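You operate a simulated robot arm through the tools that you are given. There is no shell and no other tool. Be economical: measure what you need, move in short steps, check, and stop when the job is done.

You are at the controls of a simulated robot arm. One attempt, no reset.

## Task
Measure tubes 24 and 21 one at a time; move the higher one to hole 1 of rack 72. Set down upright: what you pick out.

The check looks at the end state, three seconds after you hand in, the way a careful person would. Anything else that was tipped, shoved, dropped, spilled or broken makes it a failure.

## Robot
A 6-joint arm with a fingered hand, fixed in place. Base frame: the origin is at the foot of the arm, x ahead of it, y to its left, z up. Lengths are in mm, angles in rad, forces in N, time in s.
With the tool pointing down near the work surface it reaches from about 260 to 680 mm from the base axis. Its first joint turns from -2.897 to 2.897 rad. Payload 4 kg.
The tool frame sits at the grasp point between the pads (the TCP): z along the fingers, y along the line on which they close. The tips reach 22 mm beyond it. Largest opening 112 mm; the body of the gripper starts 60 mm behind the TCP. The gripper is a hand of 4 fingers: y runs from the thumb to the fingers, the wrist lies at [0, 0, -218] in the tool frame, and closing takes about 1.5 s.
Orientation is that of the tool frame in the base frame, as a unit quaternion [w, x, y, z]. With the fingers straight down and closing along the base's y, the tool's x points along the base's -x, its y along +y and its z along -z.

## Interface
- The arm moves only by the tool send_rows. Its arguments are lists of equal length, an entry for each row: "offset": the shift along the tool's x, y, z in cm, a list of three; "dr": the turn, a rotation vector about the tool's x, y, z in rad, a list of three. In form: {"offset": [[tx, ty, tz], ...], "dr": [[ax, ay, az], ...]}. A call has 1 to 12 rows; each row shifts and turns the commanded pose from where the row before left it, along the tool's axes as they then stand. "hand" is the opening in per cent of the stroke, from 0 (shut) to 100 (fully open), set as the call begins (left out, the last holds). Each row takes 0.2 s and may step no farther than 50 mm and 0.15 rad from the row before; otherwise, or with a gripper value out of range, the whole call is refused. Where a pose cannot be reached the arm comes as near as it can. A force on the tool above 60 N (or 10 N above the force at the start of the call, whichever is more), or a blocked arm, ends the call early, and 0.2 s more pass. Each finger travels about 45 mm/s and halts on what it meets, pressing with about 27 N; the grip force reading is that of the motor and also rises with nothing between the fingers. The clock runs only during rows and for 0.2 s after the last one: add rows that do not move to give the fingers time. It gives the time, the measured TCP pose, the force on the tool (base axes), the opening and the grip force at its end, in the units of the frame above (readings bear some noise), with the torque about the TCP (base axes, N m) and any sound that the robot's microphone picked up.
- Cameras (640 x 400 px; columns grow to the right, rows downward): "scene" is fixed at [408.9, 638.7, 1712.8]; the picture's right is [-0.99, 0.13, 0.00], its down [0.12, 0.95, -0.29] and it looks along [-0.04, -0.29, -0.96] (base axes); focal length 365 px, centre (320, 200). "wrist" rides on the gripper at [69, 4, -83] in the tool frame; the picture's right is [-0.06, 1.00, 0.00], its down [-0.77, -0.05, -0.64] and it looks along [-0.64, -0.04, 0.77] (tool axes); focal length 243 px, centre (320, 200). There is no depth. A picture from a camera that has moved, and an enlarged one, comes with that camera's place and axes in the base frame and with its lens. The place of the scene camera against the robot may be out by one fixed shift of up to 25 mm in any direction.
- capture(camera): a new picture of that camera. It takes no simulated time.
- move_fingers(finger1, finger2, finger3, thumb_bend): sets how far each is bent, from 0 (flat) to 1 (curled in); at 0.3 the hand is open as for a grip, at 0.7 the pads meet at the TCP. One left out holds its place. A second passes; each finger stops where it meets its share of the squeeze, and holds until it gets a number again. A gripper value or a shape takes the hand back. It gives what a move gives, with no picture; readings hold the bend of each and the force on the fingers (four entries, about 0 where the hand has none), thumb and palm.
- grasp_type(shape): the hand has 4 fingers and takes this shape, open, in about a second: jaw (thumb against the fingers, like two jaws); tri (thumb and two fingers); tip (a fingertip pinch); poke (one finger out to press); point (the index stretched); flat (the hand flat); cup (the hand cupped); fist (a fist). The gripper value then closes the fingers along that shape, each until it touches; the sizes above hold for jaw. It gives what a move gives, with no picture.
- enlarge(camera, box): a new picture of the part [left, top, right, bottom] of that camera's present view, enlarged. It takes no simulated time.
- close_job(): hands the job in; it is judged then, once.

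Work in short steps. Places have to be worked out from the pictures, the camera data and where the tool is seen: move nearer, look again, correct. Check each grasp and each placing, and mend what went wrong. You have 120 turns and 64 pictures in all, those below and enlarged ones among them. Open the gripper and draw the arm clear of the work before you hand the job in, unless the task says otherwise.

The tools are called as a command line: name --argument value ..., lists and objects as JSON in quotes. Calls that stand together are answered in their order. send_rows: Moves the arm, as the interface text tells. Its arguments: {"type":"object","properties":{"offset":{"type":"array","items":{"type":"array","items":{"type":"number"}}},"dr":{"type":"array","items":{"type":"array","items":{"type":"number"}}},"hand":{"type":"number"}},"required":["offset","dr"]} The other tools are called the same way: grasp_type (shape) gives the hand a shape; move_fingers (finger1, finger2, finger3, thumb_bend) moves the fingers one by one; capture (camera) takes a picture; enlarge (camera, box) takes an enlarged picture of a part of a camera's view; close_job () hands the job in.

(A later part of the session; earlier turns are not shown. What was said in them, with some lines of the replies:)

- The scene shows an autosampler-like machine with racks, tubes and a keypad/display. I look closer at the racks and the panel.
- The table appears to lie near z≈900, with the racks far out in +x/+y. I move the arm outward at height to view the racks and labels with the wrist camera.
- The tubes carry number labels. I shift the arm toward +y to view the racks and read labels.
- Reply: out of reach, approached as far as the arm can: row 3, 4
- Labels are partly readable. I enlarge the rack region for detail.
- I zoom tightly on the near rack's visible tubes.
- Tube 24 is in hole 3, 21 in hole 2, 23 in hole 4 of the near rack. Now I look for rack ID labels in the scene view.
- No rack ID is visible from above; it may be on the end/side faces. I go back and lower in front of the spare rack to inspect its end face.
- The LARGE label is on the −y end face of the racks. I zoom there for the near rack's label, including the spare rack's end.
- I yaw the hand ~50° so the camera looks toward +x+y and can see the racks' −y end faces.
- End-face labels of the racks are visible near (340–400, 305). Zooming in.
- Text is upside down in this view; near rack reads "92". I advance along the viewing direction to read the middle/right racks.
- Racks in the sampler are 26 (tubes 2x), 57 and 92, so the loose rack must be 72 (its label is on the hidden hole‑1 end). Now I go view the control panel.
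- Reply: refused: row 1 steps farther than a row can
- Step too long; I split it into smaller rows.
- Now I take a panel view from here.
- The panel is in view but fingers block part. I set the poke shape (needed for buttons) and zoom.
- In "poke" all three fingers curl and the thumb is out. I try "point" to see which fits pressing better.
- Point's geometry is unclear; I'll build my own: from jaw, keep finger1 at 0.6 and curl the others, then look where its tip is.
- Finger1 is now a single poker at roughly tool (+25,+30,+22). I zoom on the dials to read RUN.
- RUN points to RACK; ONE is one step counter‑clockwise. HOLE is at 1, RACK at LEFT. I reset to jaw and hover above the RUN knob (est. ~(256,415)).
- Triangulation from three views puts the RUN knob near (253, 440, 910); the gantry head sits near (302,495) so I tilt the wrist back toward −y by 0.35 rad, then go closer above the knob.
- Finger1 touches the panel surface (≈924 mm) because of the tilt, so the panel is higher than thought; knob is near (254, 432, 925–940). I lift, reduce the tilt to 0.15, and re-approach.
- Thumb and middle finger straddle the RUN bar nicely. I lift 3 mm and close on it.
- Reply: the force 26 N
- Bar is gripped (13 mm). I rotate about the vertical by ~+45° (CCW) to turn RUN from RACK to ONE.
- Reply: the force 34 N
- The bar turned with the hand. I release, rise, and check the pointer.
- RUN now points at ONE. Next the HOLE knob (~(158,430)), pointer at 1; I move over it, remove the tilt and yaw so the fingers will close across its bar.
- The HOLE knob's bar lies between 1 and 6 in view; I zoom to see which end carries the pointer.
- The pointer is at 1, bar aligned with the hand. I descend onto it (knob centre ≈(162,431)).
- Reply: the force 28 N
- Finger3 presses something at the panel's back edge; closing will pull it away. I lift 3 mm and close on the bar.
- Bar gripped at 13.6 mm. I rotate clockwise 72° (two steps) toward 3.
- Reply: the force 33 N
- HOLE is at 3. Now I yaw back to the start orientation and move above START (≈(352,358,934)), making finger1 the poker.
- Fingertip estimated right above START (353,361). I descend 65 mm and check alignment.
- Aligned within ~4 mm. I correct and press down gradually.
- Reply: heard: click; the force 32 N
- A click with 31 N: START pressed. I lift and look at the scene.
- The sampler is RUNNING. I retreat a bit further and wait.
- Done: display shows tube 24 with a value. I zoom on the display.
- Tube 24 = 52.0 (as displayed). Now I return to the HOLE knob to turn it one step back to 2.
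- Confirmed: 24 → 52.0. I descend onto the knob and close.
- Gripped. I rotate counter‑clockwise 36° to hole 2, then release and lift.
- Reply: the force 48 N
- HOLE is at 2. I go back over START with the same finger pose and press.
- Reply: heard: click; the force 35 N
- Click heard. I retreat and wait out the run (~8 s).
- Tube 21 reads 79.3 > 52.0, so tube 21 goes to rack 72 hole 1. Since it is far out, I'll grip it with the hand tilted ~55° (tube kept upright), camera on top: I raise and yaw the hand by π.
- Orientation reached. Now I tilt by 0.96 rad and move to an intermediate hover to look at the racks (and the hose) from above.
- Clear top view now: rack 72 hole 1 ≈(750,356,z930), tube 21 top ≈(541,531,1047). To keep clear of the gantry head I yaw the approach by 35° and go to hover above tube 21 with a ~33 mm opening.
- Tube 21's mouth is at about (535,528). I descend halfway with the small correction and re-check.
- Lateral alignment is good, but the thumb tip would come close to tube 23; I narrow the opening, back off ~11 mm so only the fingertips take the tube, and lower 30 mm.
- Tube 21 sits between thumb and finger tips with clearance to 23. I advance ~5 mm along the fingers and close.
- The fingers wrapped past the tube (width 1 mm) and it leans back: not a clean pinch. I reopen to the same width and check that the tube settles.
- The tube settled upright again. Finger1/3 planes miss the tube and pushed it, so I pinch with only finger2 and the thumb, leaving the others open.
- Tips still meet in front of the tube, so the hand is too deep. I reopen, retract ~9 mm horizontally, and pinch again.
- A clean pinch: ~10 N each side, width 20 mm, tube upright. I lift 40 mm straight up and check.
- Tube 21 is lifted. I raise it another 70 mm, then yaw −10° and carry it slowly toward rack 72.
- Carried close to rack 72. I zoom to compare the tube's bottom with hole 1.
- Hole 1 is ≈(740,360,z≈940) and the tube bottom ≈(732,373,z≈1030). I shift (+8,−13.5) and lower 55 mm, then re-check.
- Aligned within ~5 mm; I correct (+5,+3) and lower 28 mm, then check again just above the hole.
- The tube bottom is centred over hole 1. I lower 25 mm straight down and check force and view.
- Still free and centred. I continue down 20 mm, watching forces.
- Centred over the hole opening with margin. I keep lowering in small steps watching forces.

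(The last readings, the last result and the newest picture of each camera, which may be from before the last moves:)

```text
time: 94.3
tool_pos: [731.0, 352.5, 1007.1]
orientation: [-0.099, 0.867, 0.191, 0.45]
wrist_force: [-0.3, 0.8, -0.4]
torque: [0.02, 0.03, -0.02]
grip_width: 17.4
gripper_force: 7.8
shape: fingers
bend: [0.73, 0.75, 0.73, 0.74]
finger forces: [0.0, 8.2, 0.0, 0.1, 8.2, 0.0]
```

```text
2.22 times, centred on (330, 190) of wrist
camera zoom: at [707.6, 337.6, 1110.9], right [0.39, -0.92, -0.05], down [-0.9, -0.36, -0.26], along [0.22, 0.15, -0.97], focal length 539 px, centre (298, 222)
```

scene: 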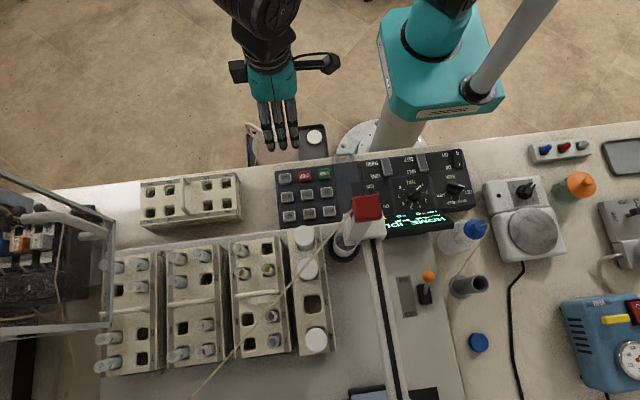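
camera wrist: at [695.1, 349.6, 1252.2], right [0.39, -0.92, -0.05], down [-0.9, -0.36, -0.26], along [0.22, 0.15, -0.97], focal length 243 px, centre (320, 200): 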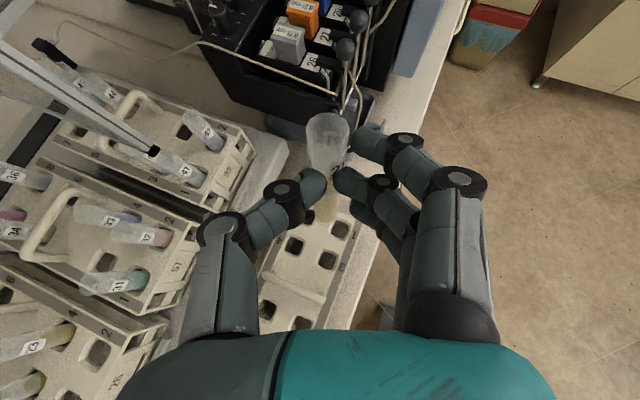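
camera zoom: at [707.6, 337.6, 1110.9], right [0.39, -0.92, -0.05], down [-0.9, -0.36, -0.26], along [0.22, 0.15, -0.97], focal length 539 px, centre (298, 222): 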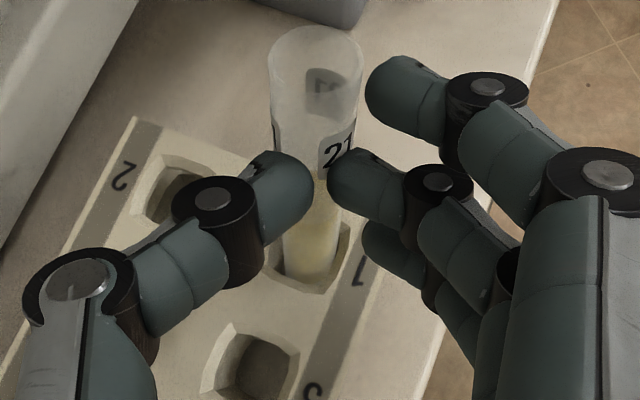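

The tube's bottom is now inside hole 1. I continue lowering in 5 mm steps until support is felt.

send_rows --offset '[[-0.41, 0, 0.287], [-0.41, 0, 0.287], [0, 0, 0]]' --dr '[[0, 0, 0], [0, 0, 0], [0, 0, 0]]'

send_rows --offset '[[-0.41, 0, 0.287], [0, 0, 0]]' --dr '[[0, 0, 0], [0, 0, 0]]'

send_rows --offset '[[-0.41, 0, 0.287], [0, 0, 0]]' --dr '[[0, 0, 0], [0, 0, 0]]'

```text
time: 95.1
tool_pos: [730.2, 352.7, 996.9]
orientation: [-0.099, 0.867, 0.19, 0.451]
wrist_force: [0.0, 0.1, 0.2]
torque: [-0.02, -0.04, 0.03]
grip_width: 14.8
gripper_force: 0.1
shape: fingers
bend: [0.73, 0.77, 0.73, 0.77]
finger forces: [0.1, 0.0, 0.0, 0.0, 0.1, 0.0]
```

```text
time: 95.7
tool_pos: [729.6, 353.0, 992.1]
orientation: [-0.098, 0.866, 0.191, 0.451]
wrist_force: [0.3, 0.5, 0.5]
torque: [-0.03, 0.03, -0.02]
grip_width: 15.1
gripper_force: 0.1
shape: fingers
bend: [0.73, 0.77, 0.73, 0.77]
finger forces: [0.0, 0.0, 0.0, 0.0, 0.0, 0.0]
```

```text
time: 96.3
tool_pos: [729.4, 352.5, 986.7]
orientation: [-0.099, 0.867, 0.191, 0.45]
wrist_force: [-0.1, 0.3, 0.1]
torque: [-0.02, 0.04, -0.02]
grip_width: 14.8
gripper_force: 0.0
shape: fingers
bend: [0.73, 0.77, 0.73, 0.77]
finger forces: [0.0, 0.0, 0.0, 0.0, 0.0, 0.0]
```

Contact forces vanished near z≈997, which matches the expected seating height, so the tube bottomed and slid out of the pinch. I open the hand moderately and wait for it to settle.

send_rows --offset '[[0, 0, 0], [0, 0, 0], [0, 0, 0], [0, 0, 0], [0, 0, 0], [0, 0, 0]]' --dr '[[0, 0, 0], [0, 0, 0], [0, 0, 0], [0, 0, 0], [0, 0, 0], [0, 0, 0]]' --hand 40

```text
time: 97.7
tool_pos: [729.4, 352.4, 986.7]
orientation: [-0.099, 0.867, 0.19, 0.45]
wrist_force: [0.1, 0.5, -0.9]
torque: [0.04, 0.01, -0.04]
grip_width: 44.1
gripper_force: 0.1
shape: jaw
bend: [0.73, 0.73, 0.73, 0.7]
finger forces: [0.0, 0.0, 0.1, 0.0, 0.0, 0.1]
```

No contact forces. I rise straight up in steps, watching for drag.

send_rows --offset '[[0.82, 0, -0.574], [0.82, 0, -0.574], [0, 0, 0]]' --dr '[[0, 0, 0], [0, 0, 0], [0, 0, 0]]'

send_rows --offset '[[0.82, 0, -0.574], [0.82, 0, -0.574], [1.23, 0, -0.86], [1.23, 0, -0.86], [1.23, 0, -0.86], [0, 0, 0]]' --dr '[[0, 0, 0], [0, 0, 0], [0, 0, 0], [0, 0, 0], [0, 0, 0], [0, 0, 0]]'

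```text
time: 98.5
tool_pos: [732.6, 351.2, 1006.1]
orientation: [-0.099, 0.867, 0.191, 0.45]
wrist_force: [-0.9, 0.0, -0.7]
torque: [-0.05, 0.02, 0.03]
grip_width: 44.4
gripper_force: 0.0
shape: jaw
bend: [0.73, 0.73, 0.73, 0.7]
finger forces: [0.1, 0.1, 0.0, 0.0, 0.0, 0.0]
```

```text
time: 99.9
tool_pos: [730.5, 355.2, 1072.1]
orientation: [-0.099, 0.866, 0.19, 0.451]
wrist_force: [0.1, 0.2, 0.3]
torque: [0.01, 0.01, -0.01]
grip_width: 44.2
gripper_force: 0.0
shape: jaw
bend: [0.73, 0.73, 0.73, 0.7]
finger forces: [0.0, 0.1, 0.1, 0.0, 0.1, 0.1]
```

Free of any contact, the hand is above. I use a wrist picture to verify the tube's state.

capture --camera "wrist"

```text
0 pictures are left
camera wrist: at [707.5, 340.0, 1176.5], right [0.39, -0.92, -0.05], down [-0.9, -0.36, -0.26], along [0.22, 0.15, -0.97], focal length 243 px, centre (320, 200)
```

wrist: 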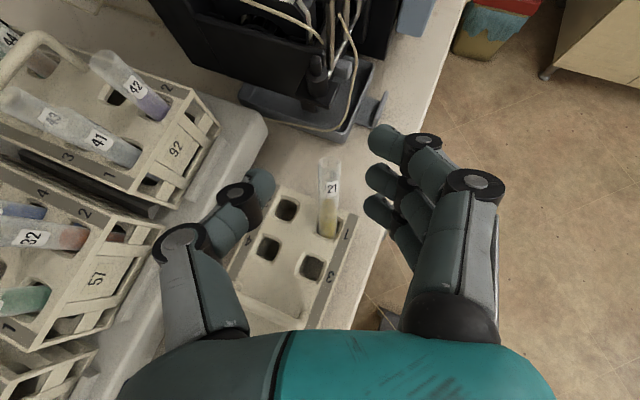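

Pictures are used up, and the last one shows tube 21 in hole 1 with its mouth leaning outward (away from the robot) strongly, not upright. I'll straddle it with open fingers from above, then draw it back upright: first forward 28 mm and down in steps watching forces.

send_rows --offset '[[1.61, 0, 2.29], [-1.23, 0, 0.86], [-1.23, 0, 0.86], [-1.23, 0, 0.86], [0, 0, 0]]' --dr '[[0, 0, 0], [0, 0, 0], [0, 0, 0], [0, 0, 0], [0, 0, 0]]'

```text
time: 101.1
tool_pos: [756.3, 365.7, 1026.4]
orientation: [-0.099, 0.866, 0.19, 0.451]
wrist_force: [-1.0, -0.1, 0.2]
torque: [0.0, 0.0, 0.03]
grip_width: 44.2
gripper_force: 0.0
shape: jaw
bend: [0.73, 0.73, 0.73, 0.7]
finger forces: [0.0, 0.0, 0.1, 0.0, 0.0, 0.0]
```

send_rows --offset '[[-0.82, 0, 0.574], [-0.82, 0, 0.574], [0, 0, 0]]' --dr '[[0, 0, 0], [0, 0, 0], [0, 0, 0]]'

send_rows --offset '[[-0.82, 0, 0.574], [-0.82, 0, 0.574], [0, 0, 0]]' --dr '[[0, 0, 0], [0, 0, 0], [0, 0, 0]]'

```text
time: 101.9
tool_pos: [755.4, 365.3, 1007.8]
orientation: [-0.099, 0.867, 0.191, 0.45]
wrist_force: [-0.6, 0.8, -0.3]
torque: [-0.03, -0.01, -0.03]
grip_width: 44.2
gripper_force: 0.0
shape: jaw
bend: [0.73, 0.73, 0.73, 0.7]
finger forces: [0.1, 0.0, 0.0, 0.0, 0.0, 0.0]
```

```text
time: 102.7
tool_pos: [756.3, 363.8, 986.5]
orientation: [-0.099, 0.867, 0.191, 0.45]
wrist_force: [-0.3, 0.4, -0.3]
torque: [0.02, 0.01, -0.05]
grip_width: 44.2
gripper_force: 0.0
shape: jaw
bend: [0.73, 0.73, 0.73, 0.7]
finger forces: [0.0, 0.1, 0.0, 0.0, 0.0, 0.1]
```

No contact so far. I close finger2 and thumb gently to find and take the tube.

move_fingers --finger2 0.8 --thumb_bend 0.8

```text
time: 103.7
tool_pos: [755.0, 363.3, 988.1]
orientation: [-0.099, 0.867, 0.19, 0.45]
wrist_force: [-0.1, 0.0, -0.6]
torque: [0.0, 0.02, 0.0]
grip_width: 25.3
gripper_force: 0.1
shape: fingers
bend: [0.73, 0.78, 0.73, 0.74]
finger forces: [0.0, 0.1, 0.0, 0.0, 0.1, 0.0]
```

No pinch force; the tips have met. I draw back in small steps and watch for the tube being pulled.

send_rows --offset '[[-0.4, 0, -0.57], [0, 0, 0]]' --dr '[[0, 0, 0], [0, 0, 0]]'

send_rows --offset '[[-0.4, 0, -0.57], [0, 0, 0]]' --dr '[[0, 0, 0], [0, 0, 0]]'

```text
time: 104.3
tool_pos: [747.3, 360.7, 986.1]
orientation: [-0.099, 0.867, 0.191, 0.45]
wrist_force: [0.3, 0.4, 0.2]
torque: [0.01, -0.02, -0.01]
grip_width: 25.2
gripper_force: 0.1
shape: fingers
bend: [0.73, 0.78, 0.73, 0.74]
finger forces: [0.0, 0.1, 0.0, 0.0, 0.0, 0.0]
```

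```text
time: 104.9
tool_pos: [742.3, 356.7, 986.8]
orientation: [-0.099, 0.867, 0.19, 0.45]
wrist_force: [-0.4, -0.3, 0.5]
torque: [0.0, 0.03, -0.02]
grip_width: 25.1
gripper_force: 0.1
shape: fingers
bend: [0.73, 0.78, 0.73, 0.74]
finger forces: [0.1, 0.0, 0.0, 0.0, 0.0, 0.1]
```

No resistance yet (a free tube is too light to feel). I continue back to where an upright tube would touch the tips, in small steps.

send_rows --offset '[[-0.29, 0, -0.41], [0, 0, 0]]' --dr '[[0, 0, 0], [0, 0, 0]]'

send_rows --offset '[[-0.29, 0, -0.41], [0, 0, 0]]' --dr '[[0, 0, 0], [0, 0, 0]]'

send_rows --offset '[[-0.2, 0, -0.29], [0, 0, 0]]' --dr '[[0, 0, 0], [0, 0, 0]]'

```text
time: 105.5
tool_pos: [737.3, 356.2, 986.2]
orientation: [-0.098, 0.867, 0.191, 0.45]
wrist_force: [0.7, 0.5, 0.5]
torque: [-0.02, 0.0, -0.02]
grip_width: 25.1
gripper_force: 0.2
shape: fingers
bend: [0.73, 0.78, 0.73, 0.74]
finger forces: [0.0, 0.0, 0.0, 0.1, 0.0, 0.0]
```

```text
time: 106.1
tool_pos: [733.3, 353.8, 985.8]
orientation: [-0.099, 0.867, 0.19, 0.45]
wrist_force: [1.3, 0.8, 0.8]
torque: [-0.03, -0.02, -0.03]
grip_width: 24.9
gripper_force: 0.0
shape: fingers
bend: [0.73, 0.78, 0.73, 0.74]
finger forces: [0.1, 0.1, 0.0, 0.0, 0.0, 0.0]
```

```text
time: 106.7
tool_pos: [729.5, 353.1, 986.0]
orientation: [-0.098, 0.867, 0.19, 0.45]
wrist_force: [1.1, 0.1, 0.7]
torque: [0.01, -0.01, -0.01]
grip_width: 25.0
gripper_force: 0.1
shape: fingers
bend: [0.73, 0.78, 0.73, 0.74]
finger forces: [0.0, 0.0, 0.0, 0.0, 0.1, 0.0]
```

Forward force is creeping up (~1.3 N), suggesting the tips are drawing the tube back. One more 4 mm step to confirm.

send_rows --offset '[[-0.23, 0, -0.33], [0, 0, 0]]' --dr '[[0, 0, 0], [0, 0, 0]]'

send_rows --offset '[[0, 0, 0], [0, 0, 0], [0, 0, 0]]' --dr '[[0, 0, 0], [0, 0, 0], [0, 0, 0]]'

```text
time: 107.3
tool_pos: [728.8, 352.0, 986.2]
orientation: [-0.099, 0.866, 0.19, 0.451]
wrist_force: [0.8, 0.8, 0.1]
torque: [0.03, 0.04, 0.01]
grip_width: 25.0
gripper_force: 0.0
shape: fingers
bend: [0.73, 0.78, 0.73, 0.74]
finger forces: [0.1, 0.0, 0.1, 0.1, 0.1, 0.0]
```

```text
time: 108.1
tool_pos: [727.9, 351.6, 986.1]
orientation: [-0.099, 0.866, 0.191, 0.45]
wrist_force: [0.7, 0.9, -0.1]
torque: [0.0, 0.01, -0.02]
grip_width: 25.0
gripper_force: 0.1
shape: fingers
bend: [0.73, 0.78, 0.73, 0.74]
finger forces: [0.0, 0.1, 0.0, 0.1, 0.0, 0.1]
```

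A steady ~1 N forward pull suggests the tube is caged behind the tips. I reopen, back off 3 mm to the known pinch offset, and probe by pinching.

send_rows --offset '[[0, 0, 0], [0, 0, 0], [0, 0, 0], [0, 0, 0], [0, 0, 0], [0.33, 0, -0.23], [-0.12, 0, -0.17], [0, 0, 0]]' --dr '[[0, 0, 0], [0, 0, 0], [0, 0, 0], [0, 0, 0], [0, 0, 0], [0, 0, 0], [0, 0, 0], [0, 0, 0]]' --hand 30

move_fingers --finger2 0.8 --thumb_bend 0.8

```text
time: 109.9
tool_pos: [724.5, 349.5, 988.9]
orientation: [-0.099, 0.867, 0.19, 0.451]
wrist_force: [0.6, -0.4, -0.4]
torque: [0.0, -0.01, 0.01]
grip_width: 33.1
gripper_force: 0.0
shape: jaw
bend: [0.73, 0.73, 0.73, 0.7]
finger forces: [0.0, 0.0, 0.0, 0.0, 0.1, 0.0]
```

```text
time: 110.9
tool_pos: [724.6, 350.3, 990.6]
orientation: [-0.1, 0.867, 0.191, 0.45]
wrist_force: [-0.6, 0.9, -0.4]
torque: [0.02, 0.01, 0.0]
grip_width: 20.3
gripper_force: 0.1
shape: fingers
bend: [0.73, 0.78, 0.73, 0.74]
finger forces: [0.2, 0.0, 0.1, 0.0, 0.0, 0.0]
```

No pinch there. The steady drag suggests the tube was drawn back past upright toward the palm; I reopen, retract 14 mm and probe-pinch again.

send_rows --offset '[[0, 0, 0], [0, 0, 0], [0, 0, 0], [0, 0, 0], [-0.4, 0, -0.57], [-0.4, 0, -0.57], [0, 0, 0]]' --dr '[[0, 0, 0], [0, 0, 0], [0, 0, 0], [0, 0, 0], [0, 0, 0], [0, 0, 0], [0, 0, 0]]' --hand 30

move_fingers --finger2 0.8 --thumb_bend 0.8

```text
time: 112.5
tool_pos: [713.2, 343.7, 989.9]
orientation: [-0.1, 0.867, 0.191, 0.45]
wrist_force: [-0.1, 0.2, -0.2]
torque: [0.05, -0.01, 0.0]
grip_width: 33.1
gripper_force: 0.0
shape: jaw
bend: [0.73, 0.73, 0.73, 0.7]
finger forces: [0.1, 0.0, 0.0, 0.0, 0.0, 0.0]
```

```text
time: 113.5
tool_pos: [712.8, 343.3, 990.8]
orientation: [-0.099, 0.867, 0.191, 0.45]
wrist_force: [0.0, -0.6, -0.1]
torque: [0.02, 0.01, 0.06]
grip_width: 18.8
gripper_force: 0.0
shape: fingers
bend: [0.73, 0.77, 0.73, 0.75]
finger forces: [0.1, 0.1, 0.1, 0.0, 0.0, 0.0]
```

Nothing there either, so the tube likely tipped forward again. I reopen and probe forward positions: first TCP ≈ +8 mm past the hole.

send_rows --offset '[[0, 0, 0], [0, 0, 0], [0, 0, 0], [0, 0, 0], [1.05, 0, 1.5], [1.05, 0, 1.5], [-0.5, 0, 0.35], [0, 0, 0]]' --dr '[[0, 0, 0], [0, 0, 0], [0, 0, 0], [0, 0, 0], [0, 0, 0], [0, 0, 0], [0, 0, 0], [0, 0, 0]]' --hand 36

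move_fingers --finger2 0.8 --thumb_bend 0.8

```text
time: 115.3
tool_pos: [745.1, 360.8, 985.1]
orientation: [-0.099, 0.867, 0.19, 0.451]
wrist_force: [-1.0, -0.5, -0.1]
torque: [0.02, -0.03, -0.01]
grip_width: 40.1
gripper_force: 0.0
shape: jaw
bend: [0.73, 0.73, 0.73, 0.7]
finger forces: [0.0, 0.0, 0.1, 0.0, 0.0, 0.1]
```

```text
time: 116.3
tool_pos: [745.9, 361.4, 984.5]
orientation: [-0.098, 0.867, 0.191, 0.45]
wrist_force: [0.0, 0.2, -1.1]
torque: [0.01, 0.0, 0.01]
grip_width: 23.8
gripper_force: 0.1
shape: fingers
bend: [0.73, 0.78, 0.73, 0.74]
finger forces: [0.1, 0.1, 0.1, 0.1, 0.0, 0.1]
```

Still none. I use a full jaw close as a wider probe here (all fingers).

send_rows --offset '[[0, 0, 0], [0, 0, 0], [0, 0, 0], [0, 0, 0]]' --dr '[[0, 0, 0], [0, 0, 0], [0, 0, 0], [0, 0, 0]]' --hand 36

send_rows --offset '[[0, 0, 0], [0, 0, 0], [0, 0, 0], [0, 0, 0], [0, 0, 0], [0, 0, 0]]' --dr '[[0, 0, 0], [0, 0, 0], [0, 0, 0], [0, 0, 0], [0, 0, 0], [0, 0, 0]]' --hand 10

```text
time: 117.3
tool_pos: [745.8, 361.3, 985.7]
orientation: [-0.099, 0.867, 0.19, 0.451]
wrist_force: [-0.2, 0.1, 0.0]
torque: [0.0, -0.03, -0.02]
grip_width: 39.9
gripper_force: 0.0
shape: jaw
bend: [0.73, 0.73, 0.73, 0.7]
finger forces: [0.1, 0.0, 0.0, 0.1, 0.1, 0.1]
```

```text
time: 118.7
tool_pos: [745.9, 360.5, 985.4]
orientation: [-0.099, 0.867, 0.191, 0.45]
wrist_force: [-0.2, -0.8, 0.4]
torque: [-0.01, 0.01, 0.01]
grip_width: 11.8
gripper_force: 0.0
shape: jaw
bend: [0.72, 0.72, 0.72, 0.7]
finger forces: [0.1, 0.0, 0.1, 0.0, 0.0, 0.0]
```

No tube between the pads here. Remaining likely case: it now leans back toward the robot under the palm. I open, retract 50 mm to where it would lie along the fingers, and close to probe.

send_rows --offset '[[0, 0, 0], [0, 0, 0], [0, 0, 0], [0, 0, 0], [0, 0, 0], [-0.96, 0, -1.37], [-0.96, 0, -1.37], [-0.95, 0, -1.36], [0, 0, 0]]' --dr '[[0, 0, 0], [0, 0, 0], [0, 0, 0], [0, 0, 0], [0, 0, 0], [0, 0, 0], [0, 0, 0], [0, 0, 0], [0, 0, 0]]' --hand 40

send_rows --offset '[[0, 0, 0], [0, 0, 0], [0, 0, 0], [0, 0, 0], [0, 0, 0], [0, 0, 0]]' --dr '[[0, 0, 0], [0, 0, 0], [0, 0, 0], [0, 0, 0], [0, 0, 0], [0, 0, 0]]' --hand 8

```text
time: 120.7
tool_pos: [702.6, 339.9, 984.3]
orientation: [-0.099, 0.867, 0.191, 0.45]
wrist_force: [0.4, -0.6, 1.3]
torque: [0.01, 0.03, -0.01]
grip_width: 44.3
gripper_force: 0.0
shape: jaw
bend: [0.73, 0.73, 0.73, 0.7]
finger forces: [0.0, 0.1, 0.1, 0.0, 0.0, 0.1]
```

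```text
time: 122.1
tool_pos: [701.8, 339.0, 985.1]
orientation: [-0.099, 0.867, 0.19, 0.45]
wrist_force: [-0.2, 0.6, 0.4]
torque: [-0.01, 0.0, -0.04]
grip_width: 9.2
gripper_force: 0.0
shape: jaw
bend: [0.72, 0.72, 0.72, 0.7]
finger forces: [0.0, 0.0, 0.1, 0.0, 0.0, 0.0]
```

All probes are consistent with the tube now standing near upright but between my tested offsets (pinch works only ~18–22 mm ahead of the TCP). I open, move forward 20 mm and pinch with finger2/thumb.

send_rows --offset '[[0, 0, 0], [0, 0, 0], [0, 0, 0], [0, 0, 0], [0, 0, 0], [0.57, 0, 0.82], [0.57, 0, 0.82], [0.41, 0, -0.287], [0, 0, 0]]' --dr '[[0, 0, 0], [0, 0, 0], [0, 0, 0], [0, 0, 0], [0, 0, 0], [0, 0, 0], [0, 0, 0], [0, 0, 0], [0, 0, 0]]' --hand 34

move_fingers --finger2 0.8 --thumb_bend 0.8

```text
time: 124.1
tool_pos: [719.0, 348.1, 990.3]
orientation: [-0.099, 0.866, 0.191, 0.451]
wrist_force: [-0.3, -0.2, 0.4]
torque: [-0.04, -0.02, 0.0]
grip_width: 37.8
gripper_force: 0.1
shape: jaw
bend: [0.73, 0.73, 0.73, 0.7]
finger forces: [0.0, 0.0, 0.0, 0.0, 0.0, 0.1]
```

```text
time: 125.1
tool_pos: [719.4, 347.1, 991.1]
orientation: [-0.099, 0.867, 0.191, 0.45]
wrist_force: [0.1, 1.1, 0.1]
torque: [-0.01, 0.0, 0.01]
grip_width: 23.2
gripper_force: 9.8
shape: fingers
bend: [0.73, 0.76, 0.73, 0.73]
finger forces: [0.0, 8.6, 0.0, 0.1, 10.4, 0.1]
```

Pinched: the tube is at hole 1 near upright. I release, wait for it to settle, and re-pinch at the same pose to verify it stays standing.

send_rows --offset '[[0, 0, 0], [0, 0, 0], [0, 0, 0], [0, 0, 0], [0, 0, 0], [0, 0, 0], [0, 0, 0], [0, 0, 0], [0, 0, 0], [0, 0, 0]]' --dr '[[0, 0, 0], [0, 0, 0], [0, 0, 0], [0, 0, 0], [0, 0, 0], [0, 0, 0], [0, 0, 0], [0, 0, 0], [0, 0, 0], [0, 0, 0]]' --hand 34

move_fingers --finger2 0.8 --thumb_bend 0.8

```text
time: 127.3
tool_pos: [719.6, 347.0, 989.7]
orientation: [-0.099, 0.866, 0.19, 0.451]
wrist_force: [0.2, 0.4, -0.3]
torque: [0.01, -0.02, 0.01]
grip_width: 37.7
gripper_force: 0.1
shape: jaw
bend: [0.73, 0.73, 0.73, 0.7]
finger forces: [0.0, 0.1, 0.0, 0.0, 0.1, 0.0]
```

```text
time: 128.3
tool_pos: [719.5, 348.1, 989.8]
orientation: [-0.099, 0.867, 0.19, 0.451]
wrist_force: [-0.7, 0.6, 0.5]
torque: [0.01, 0.03, 0.02]
grip_width: 23.4
gripper_force: 9.7
shape: fingers
bend: [0.73, 0.76, 0.73, 0.73]
finger forces: [0.0, 9.7, 0.1, 0.1, 8.3, 0.0]
```

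It stands stably (same pinch again). I release fully, rise straight up, and retreat.

send_rows --offset '[[0, 0, 0], [0, 0, 0], [0, 0, 0], [0, 0, 0], [0, 0, 0], [0, 0, 0], [0, 0, 0]]' --dr '[[0, 0, 0], [0, 0, 0], [0, 0, 0], [0, 0, 0], [0, 0, 0], [0, 0, 0], [0, 0, 0]]' --hand 40

send_rows --offset '[[0.82, 0, -0.574], [0.82, 0, -0.574], [0.82, 0, -0.574], [1.23, 0, -0.86], [1.23, 0, -0.86], [1.64, 0, -1.15], [1.64, 0, -1.15], [1.64, 0, -1.15], [0, 0, 0]]' --dr '[[0, 0, 0], [0, 0, 0], [0, 0, 0], [0, 0, 0], [0, 0, 0], [0, 0, 0], [0, 0, 0], [0, 0, 0], [0, 0, 0]]'

send_rows --offset '[[0, 0, -4.5], [0, 0, -4.5], [0, 0, -4.5], [0, 0, -4.5], [0, 0, 0]]' --dr '[[0, 0, 0], [0, 0, 0], [0, 0, 0], [0, 0, 0], [0, 0, 0]]'

```text
time: 129.9
tool_pos: [720.6, 348.4, 990.2]
orientation: [-0.099, 0.867, 0.191, 0.45]
wrist_force: [0.5, -0.2, 0.4]
torque: [-0.01, 0.01, 0.01]
grip_width: 44.1
gripper_force: 0.1
shape: jaw
bend: [0.73, 0.73, 0.73, 0.7]
finger forces: [0.0, 0.0, 0.1, 0.0, 0.0, 0.1]
```

```text
time: 131.9
tool_pos: [719.0, 348.5, 1112.7]
orientation: [-0.098, 0.867, 0.189, 0.451]
wrist_force: [0.8, 0.8, -0.7]
torque: [0.02, 0.0, 0.04]
grip_width: 44.2
gripper_force: 0.2
shape: jaw
bend: [0.73, 0.73, 0.73, 0.7]
finger forces: [0.1, 0.0, 0.0, 0.1, 0.0, 0.0]
```

```text
time: 133.1
tool_pos: [585.6, 283.4, 1212.9]
orientation: [-0.098, 0.867, 0.19, 0.45]
wrist_force: [0.1, 0.1, -0.1]
torque: [0.01, 0.0, 0.0]
grip_width: 44.2
gripper_force: 0.0
shape: jaw
bend: [0.73, 0.73, 0.73, 0.7]
finger forces: [0.0, 0.0, 0.0, 0.2, 0.0, 0.0]
```

The hand is open and clear of the work; I hand the job in.

close_job

```text
The job is handed in.
```

I measured both tubes one at a time: tube 24 read 52.0 and tube 21 read 79.3. I moved tube 21, the higher one, to hole 1 of rack 72, but I could not confirm by picture that it stands upright.

- **Upright:** The last picture showed the tube leaning strongly outward, so I drew it back by feel. It then pinched in place twice, before and after a release, which suggests it stands at or near upright.
- **Spillage:** I could not check whether any liquid spilled while it leaned.
- **Rack identity:** I never saw the label "72". I took the loose rack to be 72 because the small-tube racks in the sampler read 26, 57 and 92.
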